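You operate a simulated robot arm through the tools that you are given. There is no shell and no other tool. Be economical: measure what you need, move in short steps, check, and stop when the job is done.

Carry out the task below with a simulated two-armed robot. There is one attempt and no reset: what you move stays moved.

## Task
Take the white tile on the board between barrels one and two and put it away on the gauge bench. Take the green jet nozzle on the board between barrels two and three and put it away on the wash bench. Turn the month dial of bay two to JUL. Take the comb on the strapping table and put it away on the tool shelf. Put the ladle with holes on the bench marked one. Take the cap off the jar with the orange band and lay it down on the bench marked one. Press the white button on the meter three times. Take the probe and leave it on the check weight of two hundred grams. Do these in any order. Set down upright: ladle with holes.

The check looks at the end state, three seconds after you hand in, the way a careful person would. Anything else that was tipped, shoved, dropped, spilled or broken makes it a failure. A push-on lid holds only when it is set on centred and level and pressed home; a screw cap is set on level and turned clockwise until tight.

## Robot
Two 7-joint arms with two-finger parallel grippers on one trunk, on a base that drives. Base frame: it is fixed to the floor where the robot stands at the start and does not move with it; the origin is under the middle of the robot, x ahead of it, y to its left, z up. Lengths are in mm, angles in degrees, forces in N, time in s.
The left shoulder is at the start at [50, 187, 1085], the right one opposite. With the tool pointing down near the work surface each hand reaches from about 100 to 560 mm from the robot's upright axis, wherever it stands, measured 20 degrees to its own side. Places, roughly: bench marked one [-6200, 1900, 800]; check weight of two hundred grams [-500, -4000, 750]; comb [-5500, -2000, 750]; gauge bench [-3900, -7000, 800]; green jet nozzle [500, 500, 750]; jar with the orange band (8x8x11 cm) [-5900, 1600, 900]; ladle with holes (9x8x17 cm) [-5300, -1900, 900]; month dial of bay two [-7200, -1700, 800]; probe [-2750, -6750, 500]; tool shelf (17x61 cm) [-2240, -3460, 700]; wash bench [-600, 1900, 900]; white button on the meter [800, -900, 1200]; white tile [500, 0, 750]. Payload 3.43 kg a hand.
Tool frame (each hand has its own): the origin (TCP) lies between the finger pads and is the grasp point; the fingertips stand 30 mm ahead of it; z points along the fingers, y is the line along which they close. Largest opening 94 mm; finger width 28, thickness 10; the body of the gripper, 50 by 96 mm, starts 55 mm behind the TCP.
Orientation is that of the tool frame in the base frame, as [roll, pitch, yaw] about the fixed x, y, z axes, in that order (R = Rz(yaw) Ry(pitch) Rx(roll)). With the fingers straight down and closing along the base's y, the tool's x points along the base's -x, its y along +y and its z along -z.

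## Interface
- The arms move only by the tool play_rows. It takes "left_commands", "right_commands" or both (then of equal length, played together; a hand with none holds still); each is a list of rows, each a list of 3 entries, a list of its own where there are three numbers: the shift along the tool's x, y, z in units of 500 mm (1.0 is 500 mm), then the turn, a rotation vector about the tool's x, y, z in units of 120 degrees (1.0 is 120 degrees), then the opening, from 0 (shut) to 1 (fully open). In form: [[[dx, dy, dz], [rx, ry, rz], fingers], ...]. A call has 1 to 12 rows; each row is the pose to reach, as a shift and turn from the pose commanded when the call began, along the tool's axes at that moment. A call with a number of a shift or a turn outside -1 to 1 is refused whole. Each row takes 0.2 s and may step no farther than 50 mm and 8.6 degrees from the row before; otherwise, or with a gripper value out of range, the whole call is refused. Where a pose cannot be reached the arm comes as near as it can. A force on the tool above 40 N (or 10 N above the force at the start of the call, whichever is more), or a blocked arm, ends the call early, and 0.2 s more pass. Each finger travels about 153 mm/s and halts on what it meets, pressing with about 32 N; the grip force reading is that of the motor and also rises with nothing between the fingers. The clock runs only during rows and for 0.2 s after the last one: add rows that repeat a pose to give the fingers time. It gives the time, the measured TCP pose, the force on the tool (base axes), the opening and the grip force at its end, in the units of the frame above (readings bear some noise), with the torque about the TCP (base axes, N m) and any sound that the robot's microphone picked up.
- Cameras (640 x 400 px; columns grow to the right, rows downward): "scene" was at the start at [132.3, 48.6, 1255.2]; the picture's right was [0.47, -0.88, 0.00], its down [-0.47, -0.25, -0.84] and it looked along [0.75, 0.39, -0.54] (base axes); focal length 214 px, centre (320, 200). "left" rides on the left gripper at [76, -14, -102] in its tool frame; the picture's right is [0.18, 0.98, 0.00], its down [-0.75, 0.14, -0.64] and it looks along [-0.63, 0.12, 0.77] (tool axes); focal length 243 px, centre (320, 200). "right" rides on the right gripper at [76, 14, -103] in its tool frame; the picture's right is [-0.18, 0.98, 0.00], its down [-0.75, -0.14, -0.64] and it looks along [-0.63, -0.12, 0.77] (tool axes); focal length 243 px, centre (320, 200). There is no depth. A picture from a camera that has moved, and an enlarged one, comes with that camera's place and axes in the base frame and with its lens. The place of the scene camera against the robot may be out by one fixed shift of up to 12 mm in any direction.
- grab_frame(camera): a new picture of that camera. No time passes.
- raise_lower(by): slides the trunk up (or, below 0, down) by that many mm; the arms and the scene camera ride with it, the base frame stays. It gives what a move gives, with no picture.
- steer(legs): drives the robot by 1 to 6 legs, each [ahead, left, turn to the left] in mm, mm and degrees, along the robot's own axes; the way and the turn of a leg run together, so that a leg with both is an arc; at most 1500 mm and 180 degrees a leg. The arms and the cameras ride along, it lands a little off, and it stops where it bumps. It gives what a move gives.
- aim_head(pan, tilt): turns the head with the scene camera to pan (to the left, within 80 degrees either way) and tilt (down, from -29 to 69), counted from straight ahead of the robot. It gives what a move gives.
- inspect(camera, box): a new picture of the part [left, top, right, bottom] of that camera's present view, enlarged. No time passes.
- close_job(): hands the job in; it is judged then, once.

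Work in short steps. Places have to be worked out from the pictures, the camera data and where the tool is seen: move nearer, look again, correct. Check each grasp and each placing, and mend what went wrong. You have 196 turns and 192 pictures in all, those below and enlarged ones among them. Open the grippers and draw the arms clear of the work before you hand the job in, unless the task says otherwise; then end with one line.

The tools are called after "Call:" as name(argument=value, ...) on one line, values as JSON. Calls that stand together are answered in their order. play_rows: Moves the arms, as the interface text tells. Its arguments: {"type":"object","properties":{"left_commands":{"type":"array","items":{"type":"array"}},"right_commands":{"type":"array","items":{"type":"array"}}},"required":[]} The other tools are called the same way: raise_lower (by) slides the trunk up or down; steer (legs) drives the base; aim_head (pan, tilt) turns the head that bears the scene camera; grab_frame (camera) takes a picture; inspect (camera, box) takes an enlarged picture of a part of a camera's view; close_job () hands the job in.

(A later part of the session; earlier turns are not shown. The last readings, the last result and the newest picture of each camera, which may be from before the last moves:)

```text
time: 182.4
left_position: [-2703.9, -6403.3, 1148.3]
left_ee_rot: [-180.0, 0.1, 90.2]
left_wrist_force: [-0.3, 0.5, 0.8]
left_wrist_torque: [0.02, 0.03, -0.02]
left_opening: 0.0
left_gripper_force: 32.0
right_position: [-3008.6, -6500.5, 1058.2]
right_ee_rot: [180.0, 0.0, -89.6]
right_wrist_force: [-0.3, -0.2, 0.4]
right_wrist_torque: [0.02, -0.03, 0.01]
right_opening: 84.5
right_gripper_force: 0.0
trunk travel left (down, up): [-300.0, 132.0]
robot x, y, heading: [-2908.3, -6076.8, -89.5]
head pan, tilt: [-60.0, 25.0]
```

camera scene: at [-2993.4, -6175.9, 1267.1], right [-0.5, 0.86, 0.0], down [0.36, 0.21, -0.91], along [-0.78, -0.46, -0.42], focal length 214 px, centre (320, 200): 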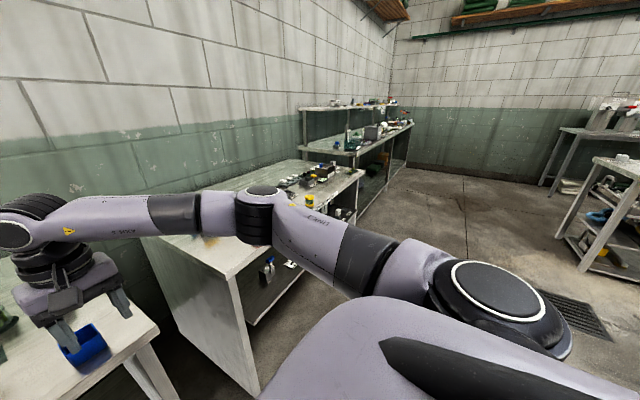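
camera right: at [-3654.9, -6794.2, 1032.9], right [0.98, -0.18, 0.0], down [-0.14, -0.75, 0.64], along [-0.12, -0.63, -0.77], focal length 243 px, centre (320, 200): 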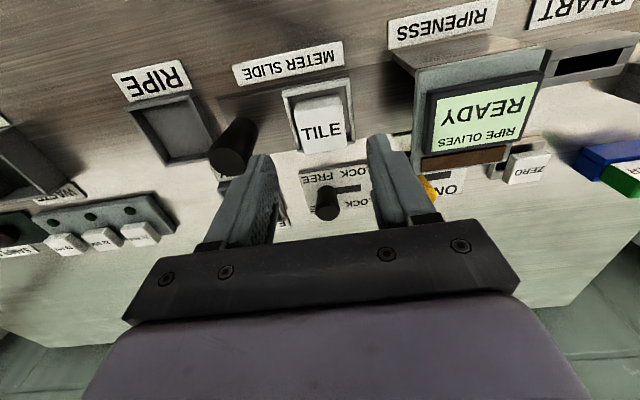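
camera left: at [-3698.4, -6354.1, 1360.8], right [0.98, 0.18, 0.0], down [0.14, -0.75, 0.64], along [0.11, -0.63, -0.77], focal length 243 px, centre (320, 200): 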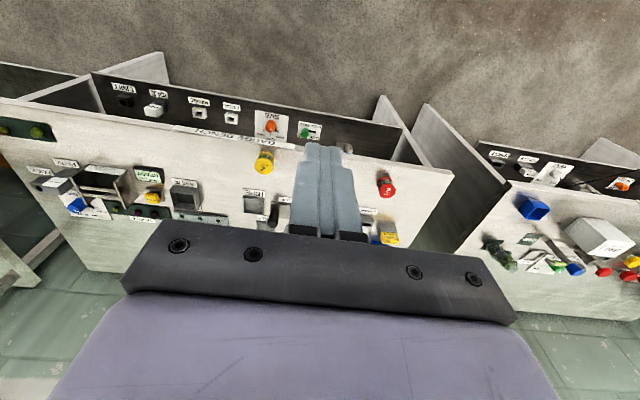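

Roll works. Now shift the robot left 250 mm, and tilt the right hand to nearly horizontal.

Call:
steer(legs=[[0, 240, 0]])

Call:
play_rows(right_commands=[[[0, 0, 0.02], [0, 0.065, 0], 0.9], [[0, 0, 0.05], [0, 0.13, 0], 0.9], [[0, 0, 0.08], [0, 0.195, 0], 0.9], [[0, 0, 0.1], [0, 0.26, 0], 0.9], [[0, 0, 0.12], [0, 0.325, 0], 0.9], [[0, 0, 0.14], [0, 0.39, 0], 0.9], [[0, 0, 0.16], [0, 0.455, 0], 0.9], [[0, 0, 0.18], [0, 0.52, 0], 0.9], [[0, 0, 0.2], [0, 0.585, 0], 0.9], [[0, 0, 0.2], [0, 0.65, 0], 0.9]])

Call:
raise_lower(by=-260)

Call:
grab_frame(camera="right")

```text
time: 185.1
left_position: [-2461.1, -6403.7, 1148.3]
left_ee_rot: [179.9, 0.1, 90.0]
left_wrist_force: [0.4, -0.3, 0.9]
left_wrist_torque: [0.03, 0.04, 0.05]
left_opening: 0.1
left_gripper_force: 32.3
right_position: [-2766.2, -6500.3, 1058.8]
right_ee_rot: [-179.9, 0.0, -89.5]
right_wrist_force: [-0.5, -0.2, -0.3]
right_wrist_torque: [-0.01, -0.02, 0.01]
right_opening: 84.3
right_gripper_force: 0.1
trunk travel left (down, up): [-300.0, 132.0]
robot x, y, heading: [-2667.7, -6079.5, -89.7]
head pan, tilt: [-60.0, 25.0]
```

```text
time: 187.3
left_position: [-2461.4, -6404.0, 1148.4]
left_ee_rot: [180.0, 0.1, 90.1]
left_wrist_force: [0.3, -0.9, -0.5]
left_wrist_torque: [-0.02, 0.01, -0.01]
left_opening: 0.1
left_gripper_force: 32.4
right_position: [-2764.3, -6499.3, 958.7]
right_ee_rot: [-179.6, -78.0, -89.7]
right_wrist_force: [0.5, 0.7, -0.3]
right_wrist_torque: [-0.04, -0.03, 0.01]
right_opening: 84.6
right_gripper_force: 0.1
trunk travel left (down, up): [-300.0, 132.0]
robot x, y, heading: [-2666.3, -6079.5, -90.0]
head pan, tilt: [-60.0, 25.0]
```

```text
time: 190.0
left_position: [-2462.4, -6402.6, 887.8]
left_ee_rot: [-180.0, 0.1, 90.1]
left_wrist_force: [0.7, -0.4, 0.1]
left_wrist_torque: [-0.06, 0.02, 0.02]
left_opening: 0.3
left_gripper_force: 32.2
right_position: [-2763.8, -6499.0, 699.3]
right_ee_rot: [-179.6, -78.0, -89.8]
right_wrist_force: [0.4, -0.6, 0.1]
right_wrist_torque: [0.01, -0.03, -0.01]
right_opening: 84.6
right_gripper_force: 0.1
trunk travel left (down, up): [-40.0, 392.0]
robot x, y, heading: [-2666.7, -6077.0, -89.8]
head pan, tilt: [-60.0, 25.0]
```

```text
104 pictures are left
camera right: at [-2779.6, -6414.9, 795.4], right [-0.98, 0.03, -0.18], down [0.14, 0.79, -0.6], along [0.12, -0.62, -0.78], focal length 243 px, centre (320, 200)
```

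right: 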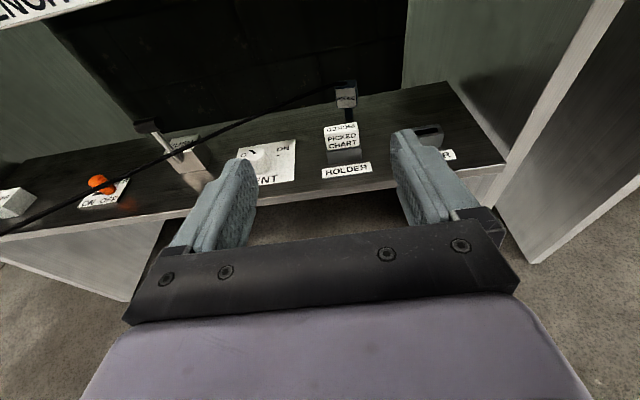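

Good upright view. Zoom on the probe.

Call:
inspect(camera="right", box=[270, 60, 430, 190])

```text
3.08 times, centred on (350, 125) of right
camera zoom: at [-2779.6, -6414.9, 795.4], right [-0.98, 0.03, -0.18], down [0.14, 0.79, -0.6], along [0.12, -0.62, -0.78], focal length 746 px, centre (228, 431)
```

zoom: 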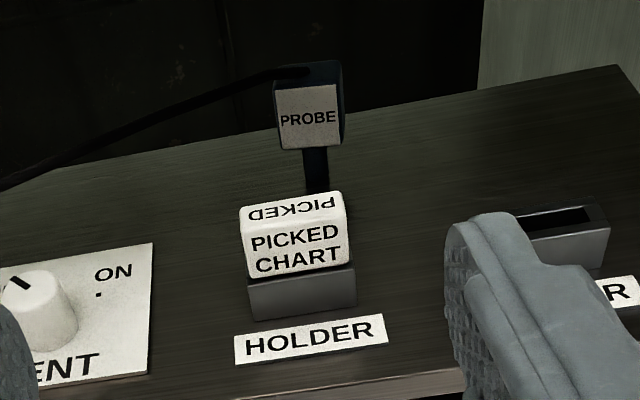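

Head ≈ 40 wide × 44 tall × 24 deep at ≈(-2801,-6850,547); a chart block in front up to z≈555. I set the hand to 25° down-tilt at z 600, aligned in x, then drive nearer.

Call:
play_rows(right_commands=[[[-0.067, 0.025, 0.001], [0, -0.036, 0], 1], [[-0.134, 0.05, 0.002], [0, -0.072, 0], 1], [[-0.2016, 0.076, 0.004], [0, -0.108, 0], 1], [[-0.2016, 0.076, 0.004], [0, -0.108, 0], 1]])

Call:
steer(legs=[[200, 0, 0]])

Call:
grab_frame(camera="right")

```text
time: 191.0
left_position: [-2461.1, -6402.7, 887.7]
left_ee_rot: [-180.0, 0.1, 90.1]
left_wrist_force: [0.0, 0.1, 0.4]
left_wrist_torque: [-0.02, -0.03, 0.0]
left_opening: 0.1
left_gripper_force: 31.8
right_position: [-2804.3, -6480.9, 597.9]
right_ee_rot: [-179.9, -65.0, -89.8]
right_wrist_force: [0.5, 0.4, 0.1]
right_wrist_torque: [0.0, 0.01, -0.01]
right_opening: 93.9
right_gripper_force: 0.0
trunk travel left (down, up): [-40.0, 392.0]
robot x, y, heading: [-2668.6, -6075.1, -89.8]
head pan, tilt: [-60.0, 25.0]
```

```text
time: 192.6
left_position: [-2459.5, -6603.4, 888.0]
left_ee_rot: [180.0, 0.1, 90.2]
left_wrist_force: [-0.4, -0.7, 0.1]
left_wrist_torque: [0.01, -0.02, 0.01]
left_opening: 0.0
left_gripper_force: 32.0
right_position: [-2801.6, -6681.0, 597.5]
right_ee_rot: [-179.9, -65.0, -89.5]
right_wrist_force: [0.2, 0.4, 0.8]
right_wrist_torque: [0.01, -0.03, 0.03]
right_opening: 93.8
right_gripper_force: 0.1
trunk travel left (down, up): [-40.0, 392.0]
robot x, y, heading: [-2662.3, -6275.5, -89.6]
head pan, tilt: [-60.0, 25.0]
```

```text
102 pictures are left
camera right: at [-2816.7, -6620.4, 711.2], right [-0.98, 0.07, -0.17], down [0.13, 0.9, -0.41], along [0.12, -0.43, -0.9], focal length 243 px, centre (320, 200)
```

right: 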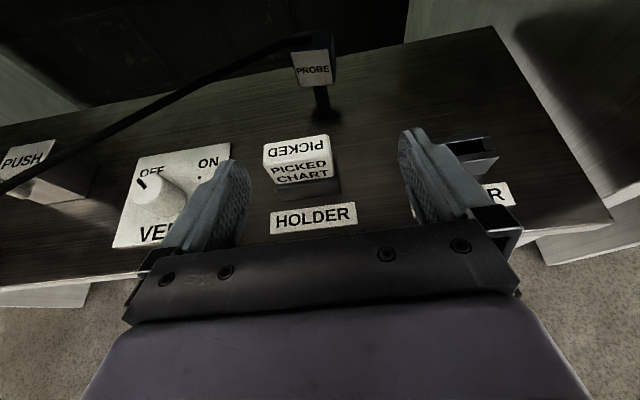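

Two hand views agree: label at (-2799,-6837,552). Advance to grasp the head (centre y≈-6849), stop before closing to check.

Call:
play_rows(right_commands=[[[0.015, -0.001, 0.086], [0, 0, 0], 1], [[0.031, -0.003, 0.171], [0, 0, 0], 1], [[0.046, -0.004, 0.257], [0, 0, 0], 1], [[0.0615, -0.005, 0.342], [0, 0, 0], 1], [[0.0615, -0.005, 0.342], [0, 0, 0], 1]])

Call:
grab_frame(camera="right")

```text
time: 193.6
left_position: [-2463.2, -6588.5, 894.7]
left_ee_rot: [-179.9, 1.1, 89.6]
left_wrist_force: [-0.4, 1.0, 1.0]
left_wrist_torque: [-0.03, -0.02, 0.0]
left_opening: 0.1
left_gripper_force: 32.0
right_position: [-2780.1, -6809.1, 567.9]
right_ee_rot: [179.8, -63.3, -87.7]
right_wrist_force: [-3.0, 19.4, 21.7]
right_wrist_torque: [1.54, 0.42, -0.22]
right_opening: 93.8
right_gripper_force: 0.0
right hand out of reach, approached as far as the arm can: row 1, 2, 3, 4, 5
trunk travel left (down, up): [-40.0, 392.0]
robot x, y, heading: [-2663.7, -6270.8, -90.1]
head pan, tilt: [-60.0, 25.0]
stopped in row 5 (right hand): the force on the tool passed its limit at 55 N (the readings are from after the stop); the commanded pose is now the measured one
```

```text
101 pictures are left
camera right: at [-2796.1, -6753.1, 682.1], right [-0.99, 0.04, -0.16], down [0.1, 0.92, -0.38], along [0.13, -0.39, -0.91], focal length 243 px, centre (320, 200)
```

right: 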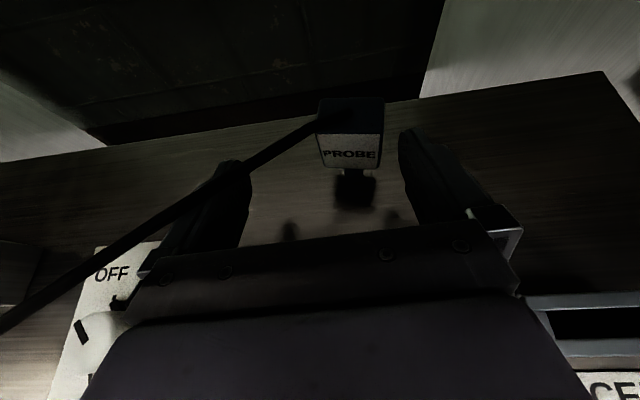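

The gripper body pressed on the chart block. Retreat straight back and up, then check the chart.

Call:
play_rows(right_commands=[[[0.05, 0, -0.04], [0, 0, 0], 1], [[0.08, 0, -0.12], [0, 0, 0], 1], [[0.09, 0, -0.2], [0, 0, 0], 1], [[0.09, 0, -0.2], [0, 0, 0], 1]])

Call:
grab_frame(camera="right")

```text
time: 194.4
left_position: [-2461.8, -6600.6, 887.4]
left_ee_rot: [-180.0, 0.2, 90.1]
left_wrist_force: [0.4, 0.1, 0.7]
left_wrist_torque: [0.0, -0.01, -0.04]
left_opening: 0.1
left_gripper_force: 32.1
right_position: [-2787.8, -6755.8, 623.1]
right_ee_rot: [178.2, -60.3, -87.1]
right_wrist_force: [0.4, -1.5, -12.4]
right_wrist_torque: [-0.34, -0.32, 0.05]
right_opening: 93.8
right_gripper_force: 0.2
trunk travel left (down, up): [-40.0, 392.0]
robot x, y, heading: [-2661.9, -6270.5, -90.1]
head pan, tilt: [-60.0, 25.0]
stopped in row 4 (right hand): the force on the tool passed its limit at 48 N (the readings are from after the stop); the commanded pose is now the measured one
```

```text
100 pictures are left
camera right: at [-2801.2, -6704.7, 741.4], right [-0.99, 0.07, -0.14], down [0.11, 0.93, -0.34], along [0.11, -0.35, -0.93], focal length 243 px, centre (320, 200)
```

right: 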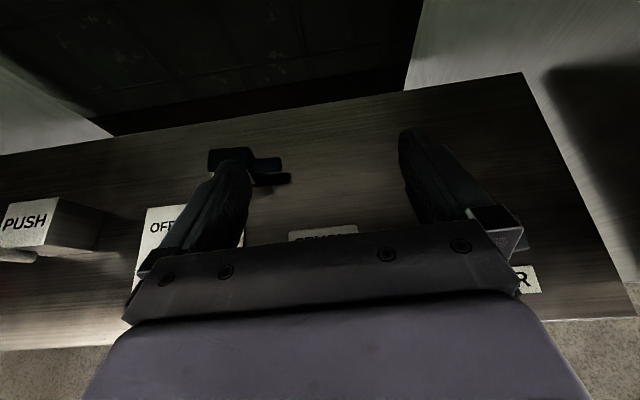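

The camera touched the bench underside on lifting, and the probe seems to have been tipped over. Ease down slightly and pull straight back.

Call:
play_rows(right_commands=[[[-0.02, 0, 0.0], [0, 0, 0], 1], [[-0.055, 0, -0.05], [0, 0, 0], 1], [[-0.09, 0, -0.11], [0, 0, 0], 1], [[-0.126, 0, -0.159], [0, 0, 0], 1]])

Call:
grab_frame(camera="right")

```text
time: 195.4
left_position: [-2461.3, -6599.5, 887.8]
left_ee_rot: [-179.9, 0.1, 90.0]
left_wrist_force: [0.4, -0.2, -0.4]
left_wrist_torque: [0.01, -0.02, 0.01]
left_opening: 0.0
left_gripper_force: 31.9
right_position: [-2791.7, -6655.5, 610.5]
right_ee_rot: [178.4, -60.8, -87.0]
right_wrist_force: [0.1, 0.2, 0.2]
right_wrist_torque: [0.0, 0.02, 0.0]
right_opening: 93.9
right_gripper_force: 0.0
trunk travel left (down, up): [-40.0, 392.0]
robot x, y, heading: [-2665.5, -6276.0, -89.9]
head pan, tilt: [-60.0, 25.0]
```

```text
99 pictures are left
camera right: at [-2805.0, -6602.9, 727.7], right [-0.99, 0.06, -0.15], down [0.11, 0.93, -0.35], along [0.12, -0.36, -0.93], focal length 243 px, centre (320, 200)
```

right: 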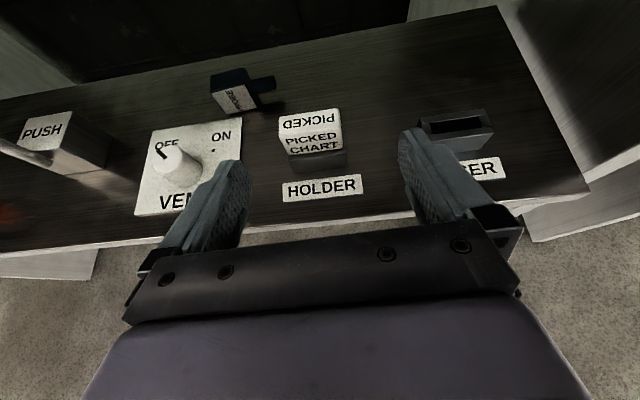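

The chart is still seated; the probe now lies on its side left of it. The cable isn't visible here — look with the scene camera.

Call:
aim_head(pan=20, tilt=35)

Call:
grab_frame(camera="scene")

Call:
inspect(camera="right", box=[180, 50, 360, 200])

```text
time: 197.0
left_position: [-2461.2, -6601.1, 889.2]
left_ee_rot: [179.9, 0.3, 90.0]
left_wrist_force: [0.4, 0.7, 0.0]
left_wrist_torque: [0.01, 0.01, 0.0]
left_opening: 0.3
left_gripper_force: 32.0
right_position: [-2790.7, -6656.1, 611.0]
right_ee_rot: [178.4, -60.8, -87.1]
right_wrist_force: [-0.6, 0.4, -0.1]
right_wrist_torque: [-0.02, 0.01, -0.02]
right_opening: 93.9
right_gripper_force: 0.1
trunk travel left (down, up): [-40.0, 392.0]
robot x, y, heading: [-2663.3, -6271.0, -89.8]
head pan, tilt: [20.0, 35.0]
```

```text
98 pictures are left
camera scene: at [-2640.2, -6408.3, 991.3], right [-0.94, -0.34, 0.0], down [-0.2, 0.54, -0.82], along [0.28, -0.77, -0.57], focal length 214 px, centre (320, 200)
```

scene: 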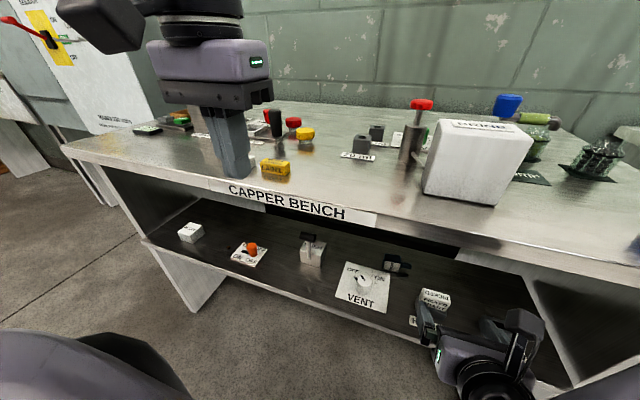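

```text
2.67 times, centred on (270, 125) of right
camera zoom: at [-2804.9, -6603.5, 727.5], right [-0.99, 0.06, -0.15], down [0.11, 0.93, -0.35], along [0.11, -0.36, -0.93], focal length 647 px, centre (453, 400)
```

zoom: 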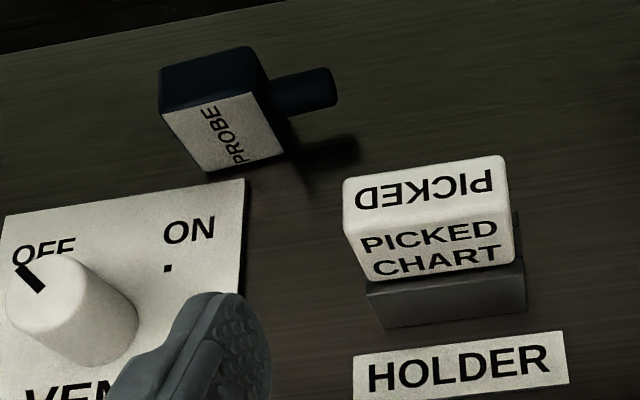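

Chart and everything else is still in place. The probe now lies with its stem along x at ≈(-2708,-6838). I'll rotate it by pushing the stem end backward with closed fingers so the head can be gripped across its 24 mm side. First move closer and line up.

Call:
steer(legs=[[45, 0, 0]])

Call:
play_rows(right_commands=[[[-0.02, -0.043, 0.019], [-0.007, -0.017, 0.004], 0.5], [[-0.04, -0.087, 0.037], [-0.015, -0.033, 0.008], 0], [[-0.06, -0.13, 0.056], [-0.022, -0.05, 0.0125], 0], [[-0.06, -0.13, 0.056], [-0.022, -0.05, 0.0125], 0]])

Call:
grab_frame(camera="right")

```text
time: 197.9
left_position: [-2461.9, -6645.3, 887.9]
left_ee_rot: [-180.0, 0.2, 90.1]
left_wrist_force: [-0.2, -0.5, -0.1]
left_wrist_torque: [0.01, -0.02, 0.04]
left_opening: 0.0
left_gripper_force: 32.0
right_position: [-2790.9, -6701.3, 611.3]
right_ee_rot: [178.4, -60.8, -87.0]
right_wrist_force: [-0.3, -0.7, -0.8]
right_wrist_torque: [0.02, 0.0, -0.04]
right_opening: 93.9
right_gripper_force: 0.0
trunk travel left (down, up): [-40.0, 392.0]
robot x, y, heading: [-2664.7, -6319.9, -89.9]
head pan, tilt: [20.0, 35.0]
```

```text
time: 198.4
left_position: [-2462.9, -6635.1, 890.6]
left_ee_rot: [-179.6, 1.1, 89.5]
left_wrist_force: [0.3, -0.2, -0.7]
left_wrist_torque: [0.01, 0.01, -0.04]
left_opening: 0.0
left_gripper_force: 32.0
right_position: [-2778.5, -6716.1, 630.9]
right_ee_rot: [177.5, -63.9, -89.6]
right_wrist_force: [-0.1, -0.5, 1.8]
right_wrist_torque: [0.11, 0.0, -0.02]
right_opening: 0.0
right_gripper_force: 31.4
trunk travel left (down, up): [-40.0, 392.0]
robot x, y, heading: [-2666.2, -6320.5, -90.5]
head pan, tilt: [20.0, 35.0]
stopped in row 2 (right hand): the force on the tool passed its limit at 108 N (the readings are from after the stop); the commanded pose is now the measured one
```

```text
96 pictures are left
camera right: at [-2787.8, -6656.3, 744.8], right [-0.98, 0.11, -0.15], down [0.16, 0.9, -0.4], along [0.09, -0.41, -0.91], focal length 243 px, centre (320, 200)
```

right: 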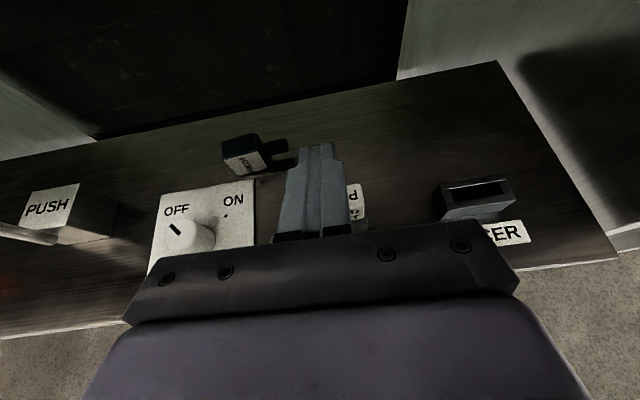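

An arm part hit something (108 N), likely the wrist against the bench edge. Look at the arm before moving on.

Call:
aim_head(pan=-25, tilt=50)

Call:
grab_frame(camera="scene")

```text
time: 199.5
left_position: [-2463.2, -6632.7, 894.5]
left_ee_rot: [-179.7, 1.4, 89.5]
left_wrist_force: [0.0, 0.4, 0.2]
left_wrist_torque: [0.04, 0.0, -0.04]
left_opening: 0.0
left_gripper_force: 32.0
right_position: [-2778.7, -6714.1, 631.0]
right_ee_rot: [177.5, -63.9, -89.4]
right_wrist_force: [0.5, 0.1, -0.9]
right_wrist_torque: [-0.01, 0.03, 0.01]
right_opening: 0.0
right_gripper_force: 31.7
trunk travel left (down, up): [-40.0, 392.0]
robot x, y, heading: [-2666.9, -6320.3, -90.3]
head pan, tilt: [-25.0, 50.0]
```

```text
95 pictures are left
camera scene: at [-2702.1, -6424.8, 972.4], right [-0.9, 0.43, 0.0], down [0.32, 0.68, -0.66], along [-0.28, -0.6, -0.75], focal length 214 px, centre (320, 200)
```

scene: 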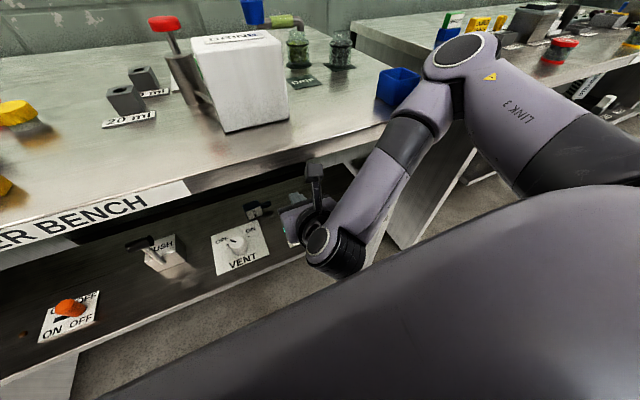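

The elbow is against the bench edge near the blue bin. Back the base off 80 mm.

Call:
steer(legs=[[-80, 0, 0]])

Call:
grab_frame(camera="scene")

```text
time: 200.5
left_position: [-2465.4, -6565.9, 889.1]
left_ee_rot: [-180.0, 0.2, 89.7]
left_wrist_force: [-1.0, -0.3, 0.5]
left_wrist_torque: [0.01, 0.0, -0.02]
left_opening: 0.5
left_gripper_force: 31.3
right_position: [-2777.1, -6641.9, 619.1]
right_ee_rot: [178.1, -62.3, -89.8]
right_wrist_force: [1.1, 0.4, -0.5]
right_wrist_torque: [0.0, -0.01, 0.02]
right_opening: 0.1
right_gripper_force: 32.0
trunk travel left (down, up): [-40.0, 392.0]
robot x, y, heading: [-2662.2, -6237.6, -90.4]
head pan, tilt: [-25.0, 50.0]
```

```text
94 pictures are left
camera scene: at [-2705.1, -6359.8, 969.5], right [-0.9, 0.43, 0.0], down [0.33, 0.69, -0.64], along [-0.27, -0.58, -0.77], focal length 214 px, centre (320, 200)
```

scene: 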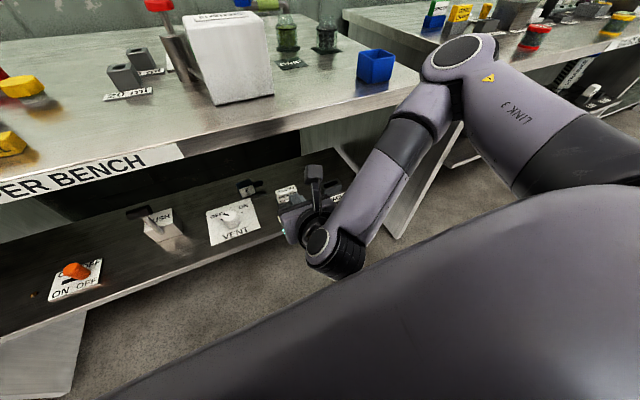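

All objects are still in place. This flipped pose puts the elbow at bench height; I'll use the left arm in its natural pose instead. Back off, raise the right hand out of the way, and shift right.

Call:
steer(legs=[[-170, 0, 0]])

Call:
play_rows(right_commands=[[[0.068, 0, -0.055], [0, 0, 0], 0], [[0.135, 0, -0.11], [0, 0, 0], 0], [[0.203, 0, -0.166], [0, 0, 0], 0], [[0.271, 0, -0.222], [0, 0, 0], 0], [[0.338, 0, -0.277], [0, 0, 0], 0], [[0.406, 0, -0.332], [0, 0, 0], 0], [[0.474, 0, -0.388], [0, 0, 0], 0]])

Call:
steer(legs=[[0, -210, 0]])

```text
time: 202.0
left_position: [-2465.2, -6395.3, 888.4]
left_ee_rot: [180.0, 0.1, 89.6]
left_wrist_force: [0.8, 0.4, -0.8]
left_wrist_torque: [0.0, 0.01, 0.0]
left_opening: 0.0
left_gripper_force: 31.9
right_position: [-2776.8, -6470.7, 618.7]
right_ee_rot: [178.1, -62.3, -89.9]
right_wrist_force: [0.7, 0.3, -0.1]
right_wrist_torque: [0.04, 0.03, -0.03]
right_opening: 0.0
right_gripper_force: 32.0
trunk travel left (down, up): [-40.0, 392.0]
robot x, y, heading: [-2663.7, -6069.0, -90.3]
head pan, tilt: [-25.0, 50.0]
```

```text
time: 203.6
left_position: [-2465.3, -6394.1, 889.2]
left_ee_rot: [180.0, 0.2, 89.5]
left_wrist_force: [-0.2, 0.3, 0.2]
left_wrist_torque: [-0.01, 0.02, 0.01]
left_opening: 0.2
left_gripper_force: 31.7
right_position: [-2775.0, -6409.8, 913.8]
right_ee_rot: [177.2, -61.6, -89.6]
right_wrist_force: [-0.1, -0.5, -0.2]
right_wrist_torque: [0.0, -0.02, 0.0]
right_opening: 0.0
right_gripper_force: 32.0
trunk travel left (down, up): [-40.0, 392.0]
robot x, y, heading: [-2666.9, -6066.4, -90.6]
head pan, tilt: [-25.0, 50.0]
```

```text
time: 206.1
left_position: [-2673.8, -6392.6, 887.7]
left_ee_rot: [-180.0, 0.2, 89.7]
left_wrist_force: [0.9, 0.0, -0.6]
left_wrist_torque: [-0.03, 0.04, 0.02]
left_opening: 0.1
left_gripper_force: 32.0
right_position: [-2983.5, -6408.4, 914.8]
right_ee_rot: [177.4, -61.8, -89.7]
right_wrist_force: [0.6, -0.3, -0.2]
right_wrist_torque: [-0.03, 0.04, -0.02]
right_opening: 0.1
right_gripper_force: 32.7
trunk travel left (down, up): [-40.0, 392.0]
robot x, y, heading: [-2875.5, -6064.4, -90.3]
head pan, tilt: [-25.0, 50.0]
```

Fold the right hand back to vertical and bring the left hand down and tilted 52° forward, in front of the shelf.

Call:
play_rows(left_commands=[[[-0.007, -0.013, 0.072], [0, -0.054, 0], 0], [[-0.013, -0.027, 0.144], [0, -0.108, 0], 0], [[-0.02, -0.04, 0.216], [0, -0.162, 0], 0], [[-0.027, -0.054, 0.288], [0, -0.217, 0], 0], [[-0.034, -0.067, 0.36], [0, -0.271, 0], 0], [[-0.04, -0.081, 0.432], [0, -0.325, 0], 0], [[-0.047, -0.094, 0.504], [0, -0.379, 0], 0], [[-0.054, -0.108, 0.576], [0, -0.433, 0], 0]], right_commands=[[[-0.005, 0, -0.02], [0, -0.064, 0], 0], [[-0.01, 0, -0.04], [0, -0.128, 0], 0], [[-0.015, 0, -0.06], [0, -0.192, 0], 0], [[-0.02, 0, -0.08], [0, -0.256, 0], 0], [[-0.025, 0, -0.1], [0, -0.32, 0], 0], [[-0.03, 0, -0.12], [0, -0.384, 0], 0], [[-0.035, 0, -0.14], [0, -0.448, 0], 0], [[-0.04, 0, -0.16], [0, -0.512, 0], 0]])

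Call:
grab_frame(camera="left")

```text
time: 207.9
left_position: [-2697.1, -6454.9, 620.0]
left_ee_rot: [-179.9, 52.2, 89.7]
left_wrist_force: [0.0, -0.2, 0.1]
left_wrist_torque: [0.0, -0.03, -0.01]
left_opening: 0.1
left_gripper_force: 31.9
left hand out of reach, approached as far as the arm can: row 5, 6, 7, 8
right_position: [-2979.9, -6327.8, 934.8]
right_ee_rot: [178.8, -0.2, -92.0]
right_wrist_force: [0.3, 0.1, -1.0]
right_wrist_torque: [0.01, -0.01, 0.02]
right_opening: 0.2
right_gripper_force: 32.2
trunk travel left (down, up): [-40.0, 392.0]
robot x, y, heading: [-2874.1, -6068.3, -90.4]
head pan, tilt: [-25.0, 50.0]
```

```text
93 pictures are left
camera left: at [-2710.6, -6327.8, 623.3], right [0.98, 0.11, -0.15], down [0.14, 0.04, 0.99], along [0.11, -0.99, 0.03], focal length 243 px, centre (320, 200)
```

left: 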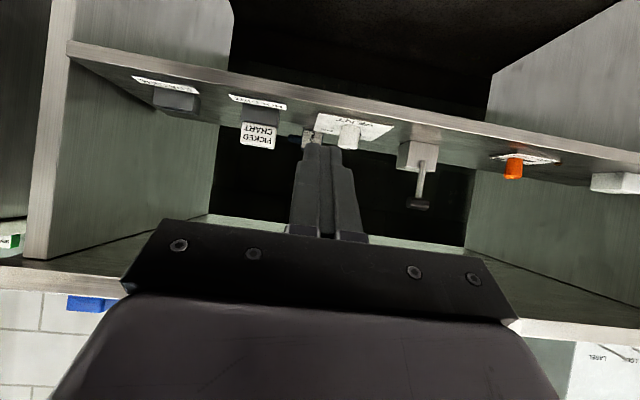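

Lower the trunk the last 40 mm and drive 215 mm ahead so the left hand goes under the bench top.

Call:
raise_lower(by=-38)

Call:
steer(legs=[[205, 0, 0]])

Call:
grab_frame(camera="left")

Call:
aim_head(pan=25, tilt=50)

Call:
grab_frame(camera="scene")

```text
time: 208.7
left_position: [-2695.8, -6455.0, 582.7]
left_ee_rot: [180.0, 52.1, 89.7]
left_wrist_force: [-0.6, 0.0, 0.8]
left_wrist_torque: [-0.02, 0.0, -0.01]
left_opening: 0.2
left_gripper_force: 32.2
right_position: [-2979.9, -6328.9, 897.6]
right_ee_rot: [178.8, -0.3, -91.9]
right_wrist_force: [-0.1, -0.3, -0.2]
right_wrist_torque: [0.02, 0.02, 0.0]
right_opening: 0.0
right_gripper_force: 32.1
trunk travel left (down, up): [-2.0, 430.0]
robot x, y, heading: [-2874.8, -6067.8, -90.6]
head pan, tilt: [-25.0, 50.0]
```

```text
time: 210.3
left_position: [-2697.5, -6659.7, 581.2]
left_ee_rot: [-179.9, 52.1, 89.9]
left_wrist_force: [0.4, -0.1, 0.0]
left_wrist_torque: [0.01, 0.01, -0.02]
left_opening: 0.1
left_gripper_force: 31.7
right_position: [-2979.3, -6531.5, 896.8]
right_ee_rot: [178.8, -0.4, -91.9]
right_wrist_force: [0.3, 0.3, 1.0]
right_wrist_torque: [0.01, -0.01, 0.03]
right_opening: 0.0
right_gripper_force: 32.2
trunk travel left (down, up): [-2.0, 430.0]
robot x, y, heading: [-2875.6, -6268.6, -90.3]
head pan, tilt: [-25.0, 50.0]
```

```text
92 pictures are left
camera left: at [-2711.2, -6532.1, 585.6], right [0.98, 0.11, -0.15], down [0.14, 0.04, 0.99], along [0.11, -0.99, 0.03], focal length 243 px, centre (320, 200)
```

left: 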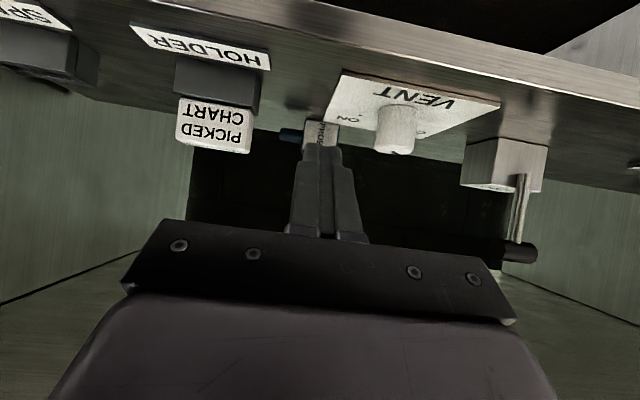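

```text
time: 211.5
left_position: [-2696.9, -6659.5, 583.2]
left_ee_rot: [-179.9, 52.1, 89.7]
left_wrist_force: [-0.1, 1.0, 0.1]
left_wrist_torque: [-0.01, 0.02, 0.0]
left_opening: 0.0
left_gripper_force: 32.2
right_position: [-2978.9, -6533.2, 896.5]
right_ee_rot: [178.8, -0.4, -91.9]
right_wrist_force: [-0.8, -0.5, 0.1]
right_wrist_torque: [0.0, 0.0, 0.02]
right_opening: 0.0
right_gripper_force: 32.6
trunk travel left (down, up): [-2.0, 430.0]
robot x, y, heading: [-2873.6, -6269.0, -90.3]
head pan, tilt: [25.0, 50.0]
```

```text
91 pictures are left
camera scene: at [-2848.9, -6391.5, 931.6], right [-0.91, -0.42, 0.0], down [-0.32, 0.7, -0.64], along [0.27, -0.58, -0.77], focal length 214 px, centre (320, 200)
```

scene: 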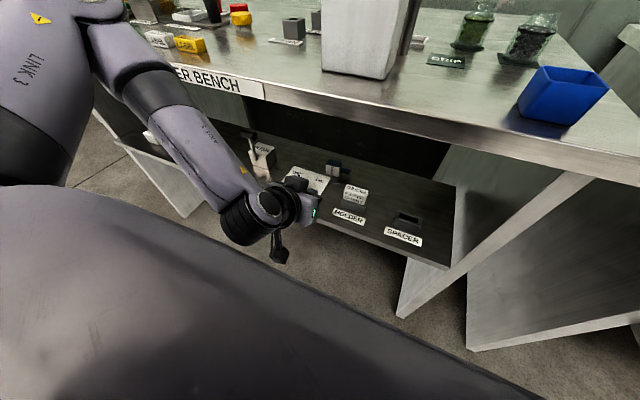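

Stem tip at ≈(-2736,-6847,515). Move the closed fingertips to just in front of the stem end.

Call:
play_rows(left_commands=[[[-0.027, -0.016, 0.088], [0, 0, 0], 0], [[-0.054, -0.033, 0.177], [0, 0, 0], 0], [[-0.081, -0.05, 0.266], [0, 0, 0], 0], [[-0.081, -0.05, 0.266], [0, 0, 0], 0]])

Call:
grab_frame(camera="left")

```text
time: 212.5
left_position: [-2679.5, -6777.1, 565.9]
left_ee_rot: [-179.9, 52.1, 89.8]
left_wrist_force: [-0.2, 0.0, -0.2]
left_wrist_torque: [-0.02, 0.02, -0.01]
left_opening: 0.0
left_gripper_force: 31.9
left hand out of reach, approached as far as the arm can: row 1, 2, 3, 4
right_position: [-2979.8, -6532.8, 897.5]
right_ee_rot: [178.7, -0.3, -91.9]
right_wrist_force: [0.3, -1.5, 0.0]
right_wrist_torque: [0.02, 0.01, -0.01]
right_opening: 0.2
right_gripper_force: 32.0
trunk travel left (down, up): [-2.0, 430.0]
robot x, y, heading: [-2874.8, -6269.5, -90.0]
head pan, tilt: [25.0, 50.0]
```

```text
90 pictures are left
camera left: at [-2694.6, -6649.0, 570.0], right [0.98, 0.11, -0.15], down [0.14, 0.04, 0.99], along [0.11, -0.99, 0.03], focal length 243 px, centre (320, 200)
```

left: 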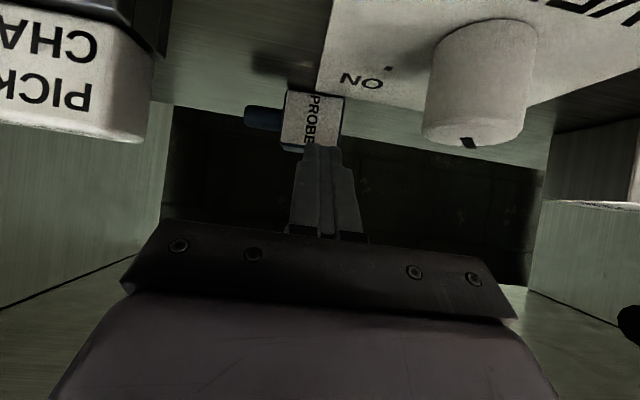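

The left arm can't go farther inward. Shift the base right 85 mm (hand passes above the chart block, 35 mm clearance).

Call:
steer(legs=[[0, -85, 0]])

Call:
play_rows(left_commands=[[[0.03, 0.05, 0.02], [0, 0, 0], 0], [[0.05, 0.084, 0.04], [0, 0, 0], 0], [[0.05, 0.084, 0.04], [0, 0, 0], 0]])

Call:
grab_frame(camera="left")

```text
time: 213.9
left_position: [-2765.6, -6776.0, 566.5]
left_ee_rot: [-179.9, 52.1, 89.8]
left_wrist_force: [0.3, 1.2, 0.3]
left_wrist_torque: [0.01, 0.01, -0.03]
left_opening: 0.1
left_gripper_force: 31.9
right_position: [-3065.7, -6533.8, 896.4]
right_ee_rot: [178.8, -0.3, -91.7]
right_wrist_force: [1.0, -0.1, 0.1]
right_wrist_torque: [0.03, 0.01, 0.0]
right_opening: 0.0
right_gripper_force: 31.8
trunk travel left (down, up): [-2.0, 430.0]
robot x, y, heading: [-2959.2, -6270.6, -90.2]
head pan, tilt: [25.0, 50.0]
```

```text
time: 214.7
left_position: [-2721.4, -6775.1, 534.4]
left_ee_rot: [-179.8, 51.8, 89.9]
left_wrist_force: [-0.3, -0.8, 0.4]
left_wrist_torque: [-0.02, 0.0, 0.0]
left_opening: 0.2
left_gripper_force: 32.2
right_position: [-3064.1, -6532.1, 895.9]
right_ee_rot: [178.8, -0.2, -91.7]
right_wrist_force: [0.3, 0.8, -0.2]
right_wrist_torque: [0.0, -0.03, 0.01]
right_opening: 0.0
right_gripper_force: 31.6
trunk travel left (down, up): [-2.0, 430.0]
robot x, y, heading: [-2963.4, -6266.6, -90.1]
head pan, tilt: [25.0, 50.0]
```

```text
89 pictures are left
camera left: at [-2736.6, -6647.6, 537.6], right [0.98, 0.11, -0.15], down [0.14, 0.04, 0.99], along [0.12, -0.99, 0.02], focal length 243 px, centre (320, 200)
```

left: 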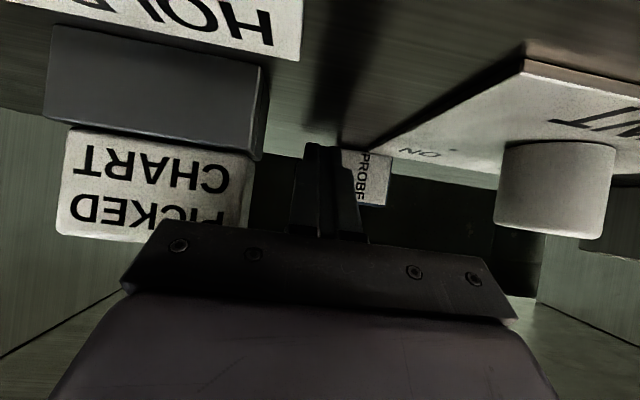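

Fingertips are right in front of the stem. Push back 62 mm (contact after ~40 mm).

Call:
play_rows(left_commands=[[[-0.026, 0, 0.033], [0, 0, 0], 0], [[-0.052, 0, 0.066], [0, 0, 0], 0], [[-0.065, 0, 0.083], [0, 0, 0], 0], [[-0.077, 0, 0.098], [0, 0, 0], 0], [[-0.077, 0, 0.098], [0, 0, 0], 0]])

Call:
grab_frame(camera="left")

```text
time: 215.2
left_position: [-2723.4, -6792.2, 536.5]
left_ee_rot: [-179.5, 51.7, 89.7]
left_wrist_force: [6.5, 21.8, 21.6]
left_wrist_torque: [0.4, 0.99, -1.1]
left_opening: 0.0
left_gripper_force: 31.9
left hand out of reach, approached as far as the arm can: row 2
right_position: [-3064.8, -6529.3, 897.2]
right_ee_rot: [178.8, -0.6, -91.5]
right_wrist_force: [0.2, -0.9, 0.1]
right_wrist_torque: [0.0, 0.0, 0.03]
right_opening: 0.0
right_gripper_force: 32.0
trunk travel left (down, up): [-2.0, 430.0]
robot x, y, heading: [-2959.8, -6267.0, -89.8]
head pan, tilt: [25.0, 50.0]
stopped in row 2 (left hand): the force on the tool passed its limit at 51 N (the readings are from after the stop); the commanded pose is now the measured one
```

```text
88 pictures are left
camera left: at [-2737.6, -6662.7, 541.6], right [0.98, 0.1, -0.15], down [0.15, 0.03, 0.99], along [0.11, -0.99, 0.02], focal length 243 px, centre (320, 200)
```

left: 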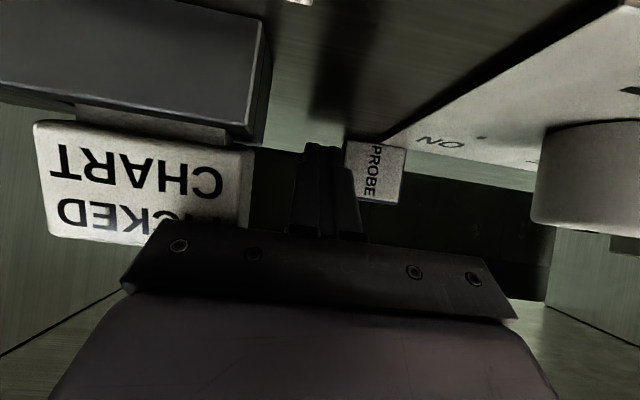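

The gripper body nudged the chart (it's lifted slightly in its slot). Back off straight and see whether it settles.

Call:
play_rows(left_commands=[[[0.025, 0.01, -0.033], [0, 0, 0], 0], [[0.05, 0.02, -0.066], [0, 0, 0], 0], [[0.05, 0.02, -0.066], [0, 0, 0], 0]])

Call:
grab_frame(camera="left")

```text
time: 215.9
left_position: [-2713.3, -6752.1, 536.1]
left_ee_rot: [-179.7, 51.6, 89.7]
left_wrist_force: [-0.6, -0.4, -0.4]
left_wrist_torque: [0.0, 0.02, -0.02]
left_opening: 0.0
left_gripper_force: 32.4
right_position: [-3063.7, -6532.9, 897.2]
right_ee_rot: [178.8, -0.4, -91.6]
right_wrist_force: [-0.1, 0.8, 0.3]
right_wrist_torque: [0.03, 0.0, -0.01]
right_opening: 0.0
right_gripper_force: 31.9
trunk travel left (down, up): [-2.0, 430.0]
robot x, y, heading: [-2960.4, -6271.8, -90.1]
head pan, tilt: [25.0, 50.0]
```

```text
87 pictures are left
camera left: at [-2727.8, -6623.4, 540.8], right [0.98, 0.11, -0.15], down [0.15, 0.03, 0.99], along [0.11, -0.99, 0.02], focal length 243 px, centre (320, 200)
```

left: 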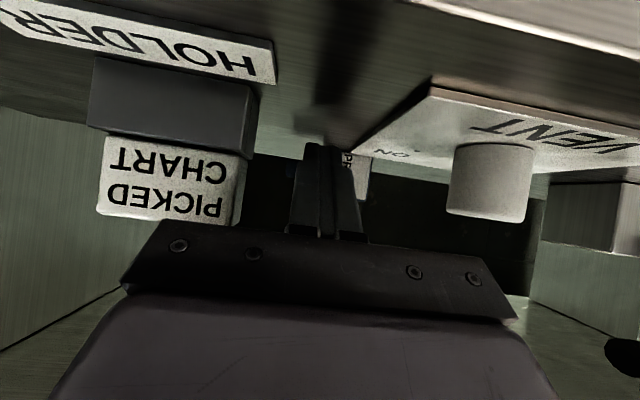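

Chart dropped back into its holder. I roll the hand 90° so its narrow side faces the chart, keeping position.

Call:
play_rows(left_commands=[[[0, 0, 0], [0, 0, 0.07], 0], [[0, 0, 0], [0, 0, 0.14], 0], [[0, 0, 0], [0, 0, 0.21], 0], [[0, 0, 0], [0, 0, 0.28], 0], [[0, 0, 0], [0, 0, 0.35], 0], [[0, 0, 0], [0, 0, 0.42], 0], [[0, 0, 0], [0, 0, 0.49], 0], [[0, 0, 0], [0, 0, 0.56], 0], [[0, 0, 0], [0, 0, 0.63], 0], [[0, 0, 0], [0, 0, 0.7], 0], [[0, -0.026, 0], [0, 0, 0.75], 0], [[0, -0.026, 0], [0, 0, 0.75], 0]])

Call:
grab_frame(camera="left")

```text
time: 218.6
left_position: [-2725.5, -6750.5, 535.6]
left_ee_rot: [128.4, 0.1, -0.6]
left_wrist_force: [-0.2, -1.4, 0.5]
left_wrist_torque: [0.04, 0.02, 0.02]
left_opening: 0.1
left_gripper_force: 31.9
right_position: [-3065.5, -6532.6, 896.9]
right_ee_rot: [178.8, -0.4, -91.7]
right_wrist_force: [0.3, -0.2, -0.4]
right_wrist_torque: [0.0, 0.0, 0.0]
right_opening: 0.0
right_gripper_force: 31.9
trunk travel left (down, up): [-2.0, 430.0]
robot x, y, heading: [-2959.7, -6271.5, -90.0]
head pan, tilt: [25.0, 50.0]
```

```text
86 pictures are left
camera left: at [-2648.7, -6663.3, 588.2], right [0.18, -0.61, 0.77], down [-0.75, 0.42, 0.51], along [-0.64, -0.67, -0.38], focal length 243 px, centre (320, 200)
```

left: 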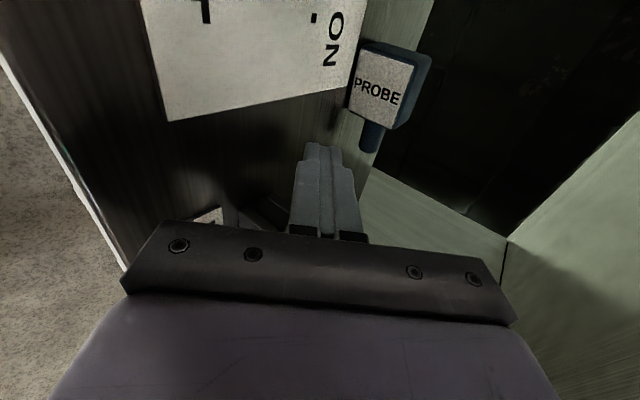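

Plan: unroll, travel high (z≈572) over the chart level until deep enough (y≈-6816), then descend in front of the stem at x≈-2737.

Call:
play_rows(left_commands=[[[0, 0, 0], [0, 0, -0.07], 0], [[0, 0, 0], [0, 0, -0.14], 0], [[0, 0, 0], [0, 0, -0.21], 0], [[0, 0, 0], [0, 0, -0.28], 0], [[0, 0.01, 0], [0, 0, -0.35], 0], [[0, 0.02, 0], [0, 0, -0.42], 0], [[0, 0.03, 0], [0, 0, -0.49], 0], [[0, 0.04, 0], [0, 0, -0.56], 0], [[0, 0.05, -0.01], [0, 0, -0.63], 0], [[0, 0.06, -0.03], [0, 0, -0.7], 0], [[0, 0.06, -0.05], [0, 0, -0.75], 0], [[0, 0.06, -0.05], [0, 0, -0.75], 0]])

```text
time: 221.2
left_position: [-2726.2, -6749.6, 574.4]
left_ee_rot: [-179.5, 51.6, 89.8]
left_wrist_force: [0.7, -0.9, 0.1]
left_wrist_torque: [0.01, 0.0, -0.01]
left_opening: 0.0
left_gripper_force: 32.1
right_position: [-3064.8, -6532.3, 897.1]
right_ee_rot: [178.8, -0.5, -91.7]
right_wrist_force: [-0.2, -0.3, -0.1]
right_wrist_torque: [0.01, 0.02, -0.03]
right_opening: 0.1
right_gripper_force: 32.1
trunk travel left (down, up): [-2.0, 430.0]
robot x, y, heading: [-2962.7, -6266.1, -90.0]
head pan, tilt: [25.0, 50.0]
```

Call:
play_rows(left_commands=[[[-0.041, -0.022, 0.052], [0, 0, 0], 0], [[-0.081, -0.022, 0.104], [0, 0, 0], 0], [[-0.051, -0.022, 0.128], [0, 0, 0], 0], [[-0.021, -0.022, 0.151], [0, 0, 0], 0], [[-0.021, -0.022, 0.151], [0, 0, 0], 0]])

Call:
grab_frame(camera="left")

```text
time: 222.3
left_position: [-2728.0, -6810.6, 545.7]
left_ee_rot: [-179.7, 51.5, 89.7]
left_wrist_force: [0.0, -2.2, 1.6]
left_wrist_torque: [0.08, 0.04, 0.06]
left_opening: 0.0
left_gripper_force: 31.9
left hand out of reach, approached as far as the arm can: row 4, 5
right_position: [-3065.2, -6532.4, 896.8]
right_ee_rot: [178.8, -0.5, -91.8]
right_wrist_force: [0.5, -1.1, 0.3]
right_wrist_torque: [0.02, 0.0, 0.03]
right_opening: 0.0
right_gripper_force: 32.5
trunk travel left (down, up): [-2.0, 430.0]
robot x, y, heading: [-2962.5, -6266.3, -90.0]
head pan, tilt: [25.0, 50.0]
```

```text
85 pictures are left
camera left: at [-2742.9, -6682.8, 550.7], right [0.98, 0.11, -0.15], down [0.15, 0.03, 0.99], along [0.11, -0.99, 0.02], focal length 243 px, centre (320, 200)
```

left: 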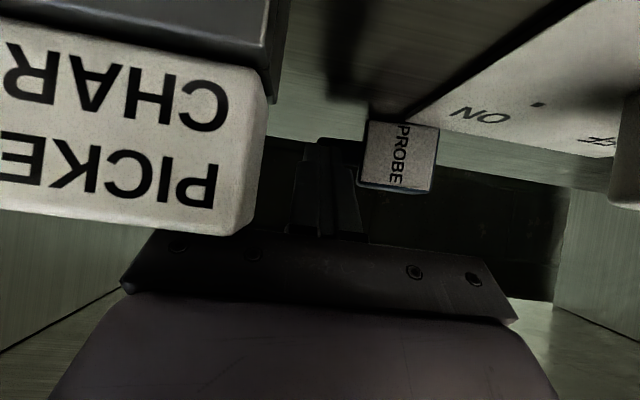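

At the arm's reach limit. Raise/retract the hand slightly, drive 45 mm forward, then descend.

Call:
play_rows(left_commands=[[[-0.035, 0, -0.03], [0, 0, 0], 0], [[0.01, 0, -0.094], [0, 0, 0], 0], [[0.01, 0, -0.094], [0, 0, 0], 0]])

Call:
steer(legs=[[45, 0, 0]])

Call:
play_rows(left_commands=[[[0.02, -0.008, 0.015], [0, 0, 0], 0], [[0.04, -0.016, 0.031], [0, 0, 0], 0], [[0.058, -0.018, 0.045], [0, 0, 0], 0], [[0.058, -0.018, 0.045], [0, 0, 0], 0]])

Call:
grab_frame(camera="left")

```text
time: 223.2
left_position: [-2728.2, -6771.1, 570.6]
left_ee_rot: [-179.8, 51.5, 89.7]
left_wrist_force: [0.2, 0.5, 0.2]
left_wrist_torque: [0.01, -0.03, -0.03]
left_opening: 0.0
left_gripper_force: 32.1
right_position: [-3064.0, -6533.1, 895.8]
right_ee_rot: [178.8, -0.5, -91.5]
right_wrist_force: [0.1, -0.7, 0.4]
right_wrist_torque: [-0.03, -0.01, -0.02]
right_opening: 0.2
right_gripper_force: 32.1
trunk travel left (down, up): [-2.0, 430.0]
robot x, y, heading: [-2961.4, -6265.9, -89.9]
head pan, tilt: [25.0, 50.0]
```

```text
time: 224.2
left_position: [-2728.6, -6806.4, 566.5]
left_ee_rot: [-179.5, 50.8, 89.2]
left_wrist_force: [0.4, -0.6, 0.5]
left_wrist_torque: [-0.02, 0.03, -0.03]
left_opening: 0.0
left_gripper_force: 31.9
right_position: [-3063.3, -6574.3, 896.6]
right_ee_rot: [178.8, -0.3, -91.6]
right_wrist_force: [0.5, 0.0, -0.3]
right_wrist_torque: [0.01, 0.0, 0.0]
right_opening: 0.0
right_gripper_force: 32.1
trunk travel left (down, up): [-2.0, 430.0]
robot x, y, heading: [-2957.3, -6312.6, -89.9]
head pan, tilt: [25.0, 50.0]
stopped in leg 1: the robot was blocked; the commanded pose is now the measured one
```

```text
time: 224.9
left_position: [-2732.3, -6802.6, 544.8]
left_ee_rot: [-178.3, 51.6, 91.1]
left_wrist_force: [2.1, 3.3, 32.1]
left_wrist_torque: [1.83, 1.03, -0.18]
left_opening: 0.2
left_gripper_force: 31.9
left hand out of reach, approached as far as the arm can: row 3
right_position: [-3061.0, -6572.2, 897.4]
right_ee_rot: [178.7, -0.3, -91.3]
right_wrist_force: [0.4, 0.3, -0.7]
right_wrist_torque: [-0.03, 0.0, 0.01]
right_opening: 0.0
right_gripper_force: 32.2
trunk travel left (down, up): [-2.0, 430.0]
robot x, y, heading: [-2961.0, -6312.2, -89.6]
head pan, tilt: [25.0, 50.0]
stopped in row 3 (left hand): the force on the tool passed its limit at 44 N (the readings are from after the stop); the commanded pose is now the measured one
```

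```text
84 pictures are left
camera left: at [-2747.1, -6674.7, 549.1], right [0.98, 0.11, -0.16], down [0.16, 0.03, 0.99], along [0.11, -0.99, 0.01], focal length 243 px, centre (320, 200)
```

left: 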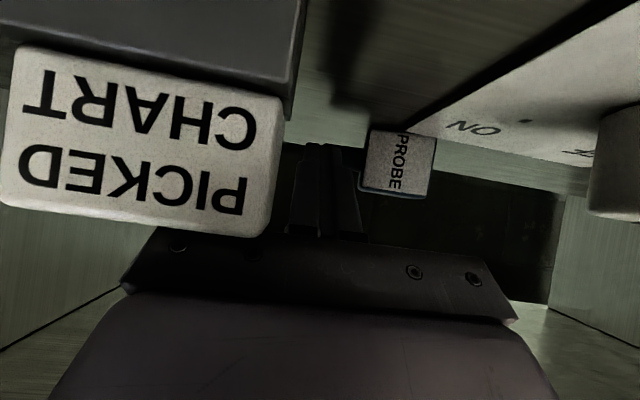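

The base/elbow is blocked here and the body rests on the chart. Retreat: raise and pull the hand back out, back the base off, and shift right for a more outward left-arm pose.

Call:
play_rows(left_commands=[[[-0.03, 0, -0.025], [0, 0, 0], 0], [[0.02, 0, -0.09], [0, 0, 0], 0.3], [[0.08, 0, -0.165], [0, 0, 0], 0.64], [[0.11, 0, -0.205], [0, 0, 0], 0.64]])

Call:
steer(legs=[[-50, 0, 0], [0, -90, 0]])

Call:
grab_frame(camera="left")

```text
time: 225.6
left_position: [-2726.5, -6754.3, 572.3]
left_ee_rot: [-179.2, 53.8, 91.6]
left_wrist_force: [2.6, -4.7, 6.9]
left_wrist_torque: [0.06, 0.16, 0.09]
left_opening: 58.4
left_gripper_force: 0.1
right_position: [-3061.5, -6576.1, 897.0]
right_ee_rot: [178.8, -0.3, -91.3]
right_wrist_force: [0.7, 0.1, 0.5]
right_wrist_torque: [-0.01, 0.01, 0.03]
right_opening: 0.0
right_gripper_force: 31.7
trunk travel left (down, up): [-2.0, 430.0]
robot x, y, heading: [-2960.8, -6314.2, -89.8]
head pan, tilt: [25.0, 50.0]
stopped in row 3 (left hand): the force on the tool passed its limit at 60 N (the readings are from after the stop); the commanded pose is now the measured one
```

```text
time: 226.5
left_position: [-2725.9, -6743.4, 579.4]
left_ee_rot: [-179.0, 55.8, 92.2]
left_wrist_force: [0.0, -1.5, 1.1]
left_wrist_torque: [-0.01, 0.01, 0.06]
left_opening: 60.2
left_gripper_force: 0.0
right_position: [-3063.0, -6557.8, 896.6]
right_ee_rot: [178.8, 0.0, -91.3]
right_wrist_force: [-0.1, 0.5, -0.6]
right_wrist_torque: [0.0, 0.01, -0.02]
right_opening: 0.1
right_gripper_force: 32.2
trunk travel left (down, up): [-2.0, 430.0]
robot x, y, heading: [-2961.2, -6295.0, -89.7]
head pan, tilt: [25.0, 50.0]
stopped in leg 1: the force on the tool passed its limit at 51 N (the readings are from after the stop); the commanded pose is now the measured one
```

```text
83 pictures are left
camera left: at [-2744.0, -6616.7, 574.8], right [0.98, 0.13, -0.16], down [0.15, 0.11, 0.98], along [0.14, -0.99, 0.09], focal length 243 px, centre (320, 200)
```

left: 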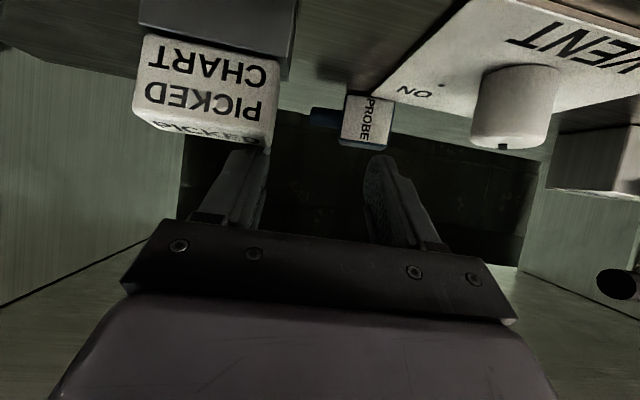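

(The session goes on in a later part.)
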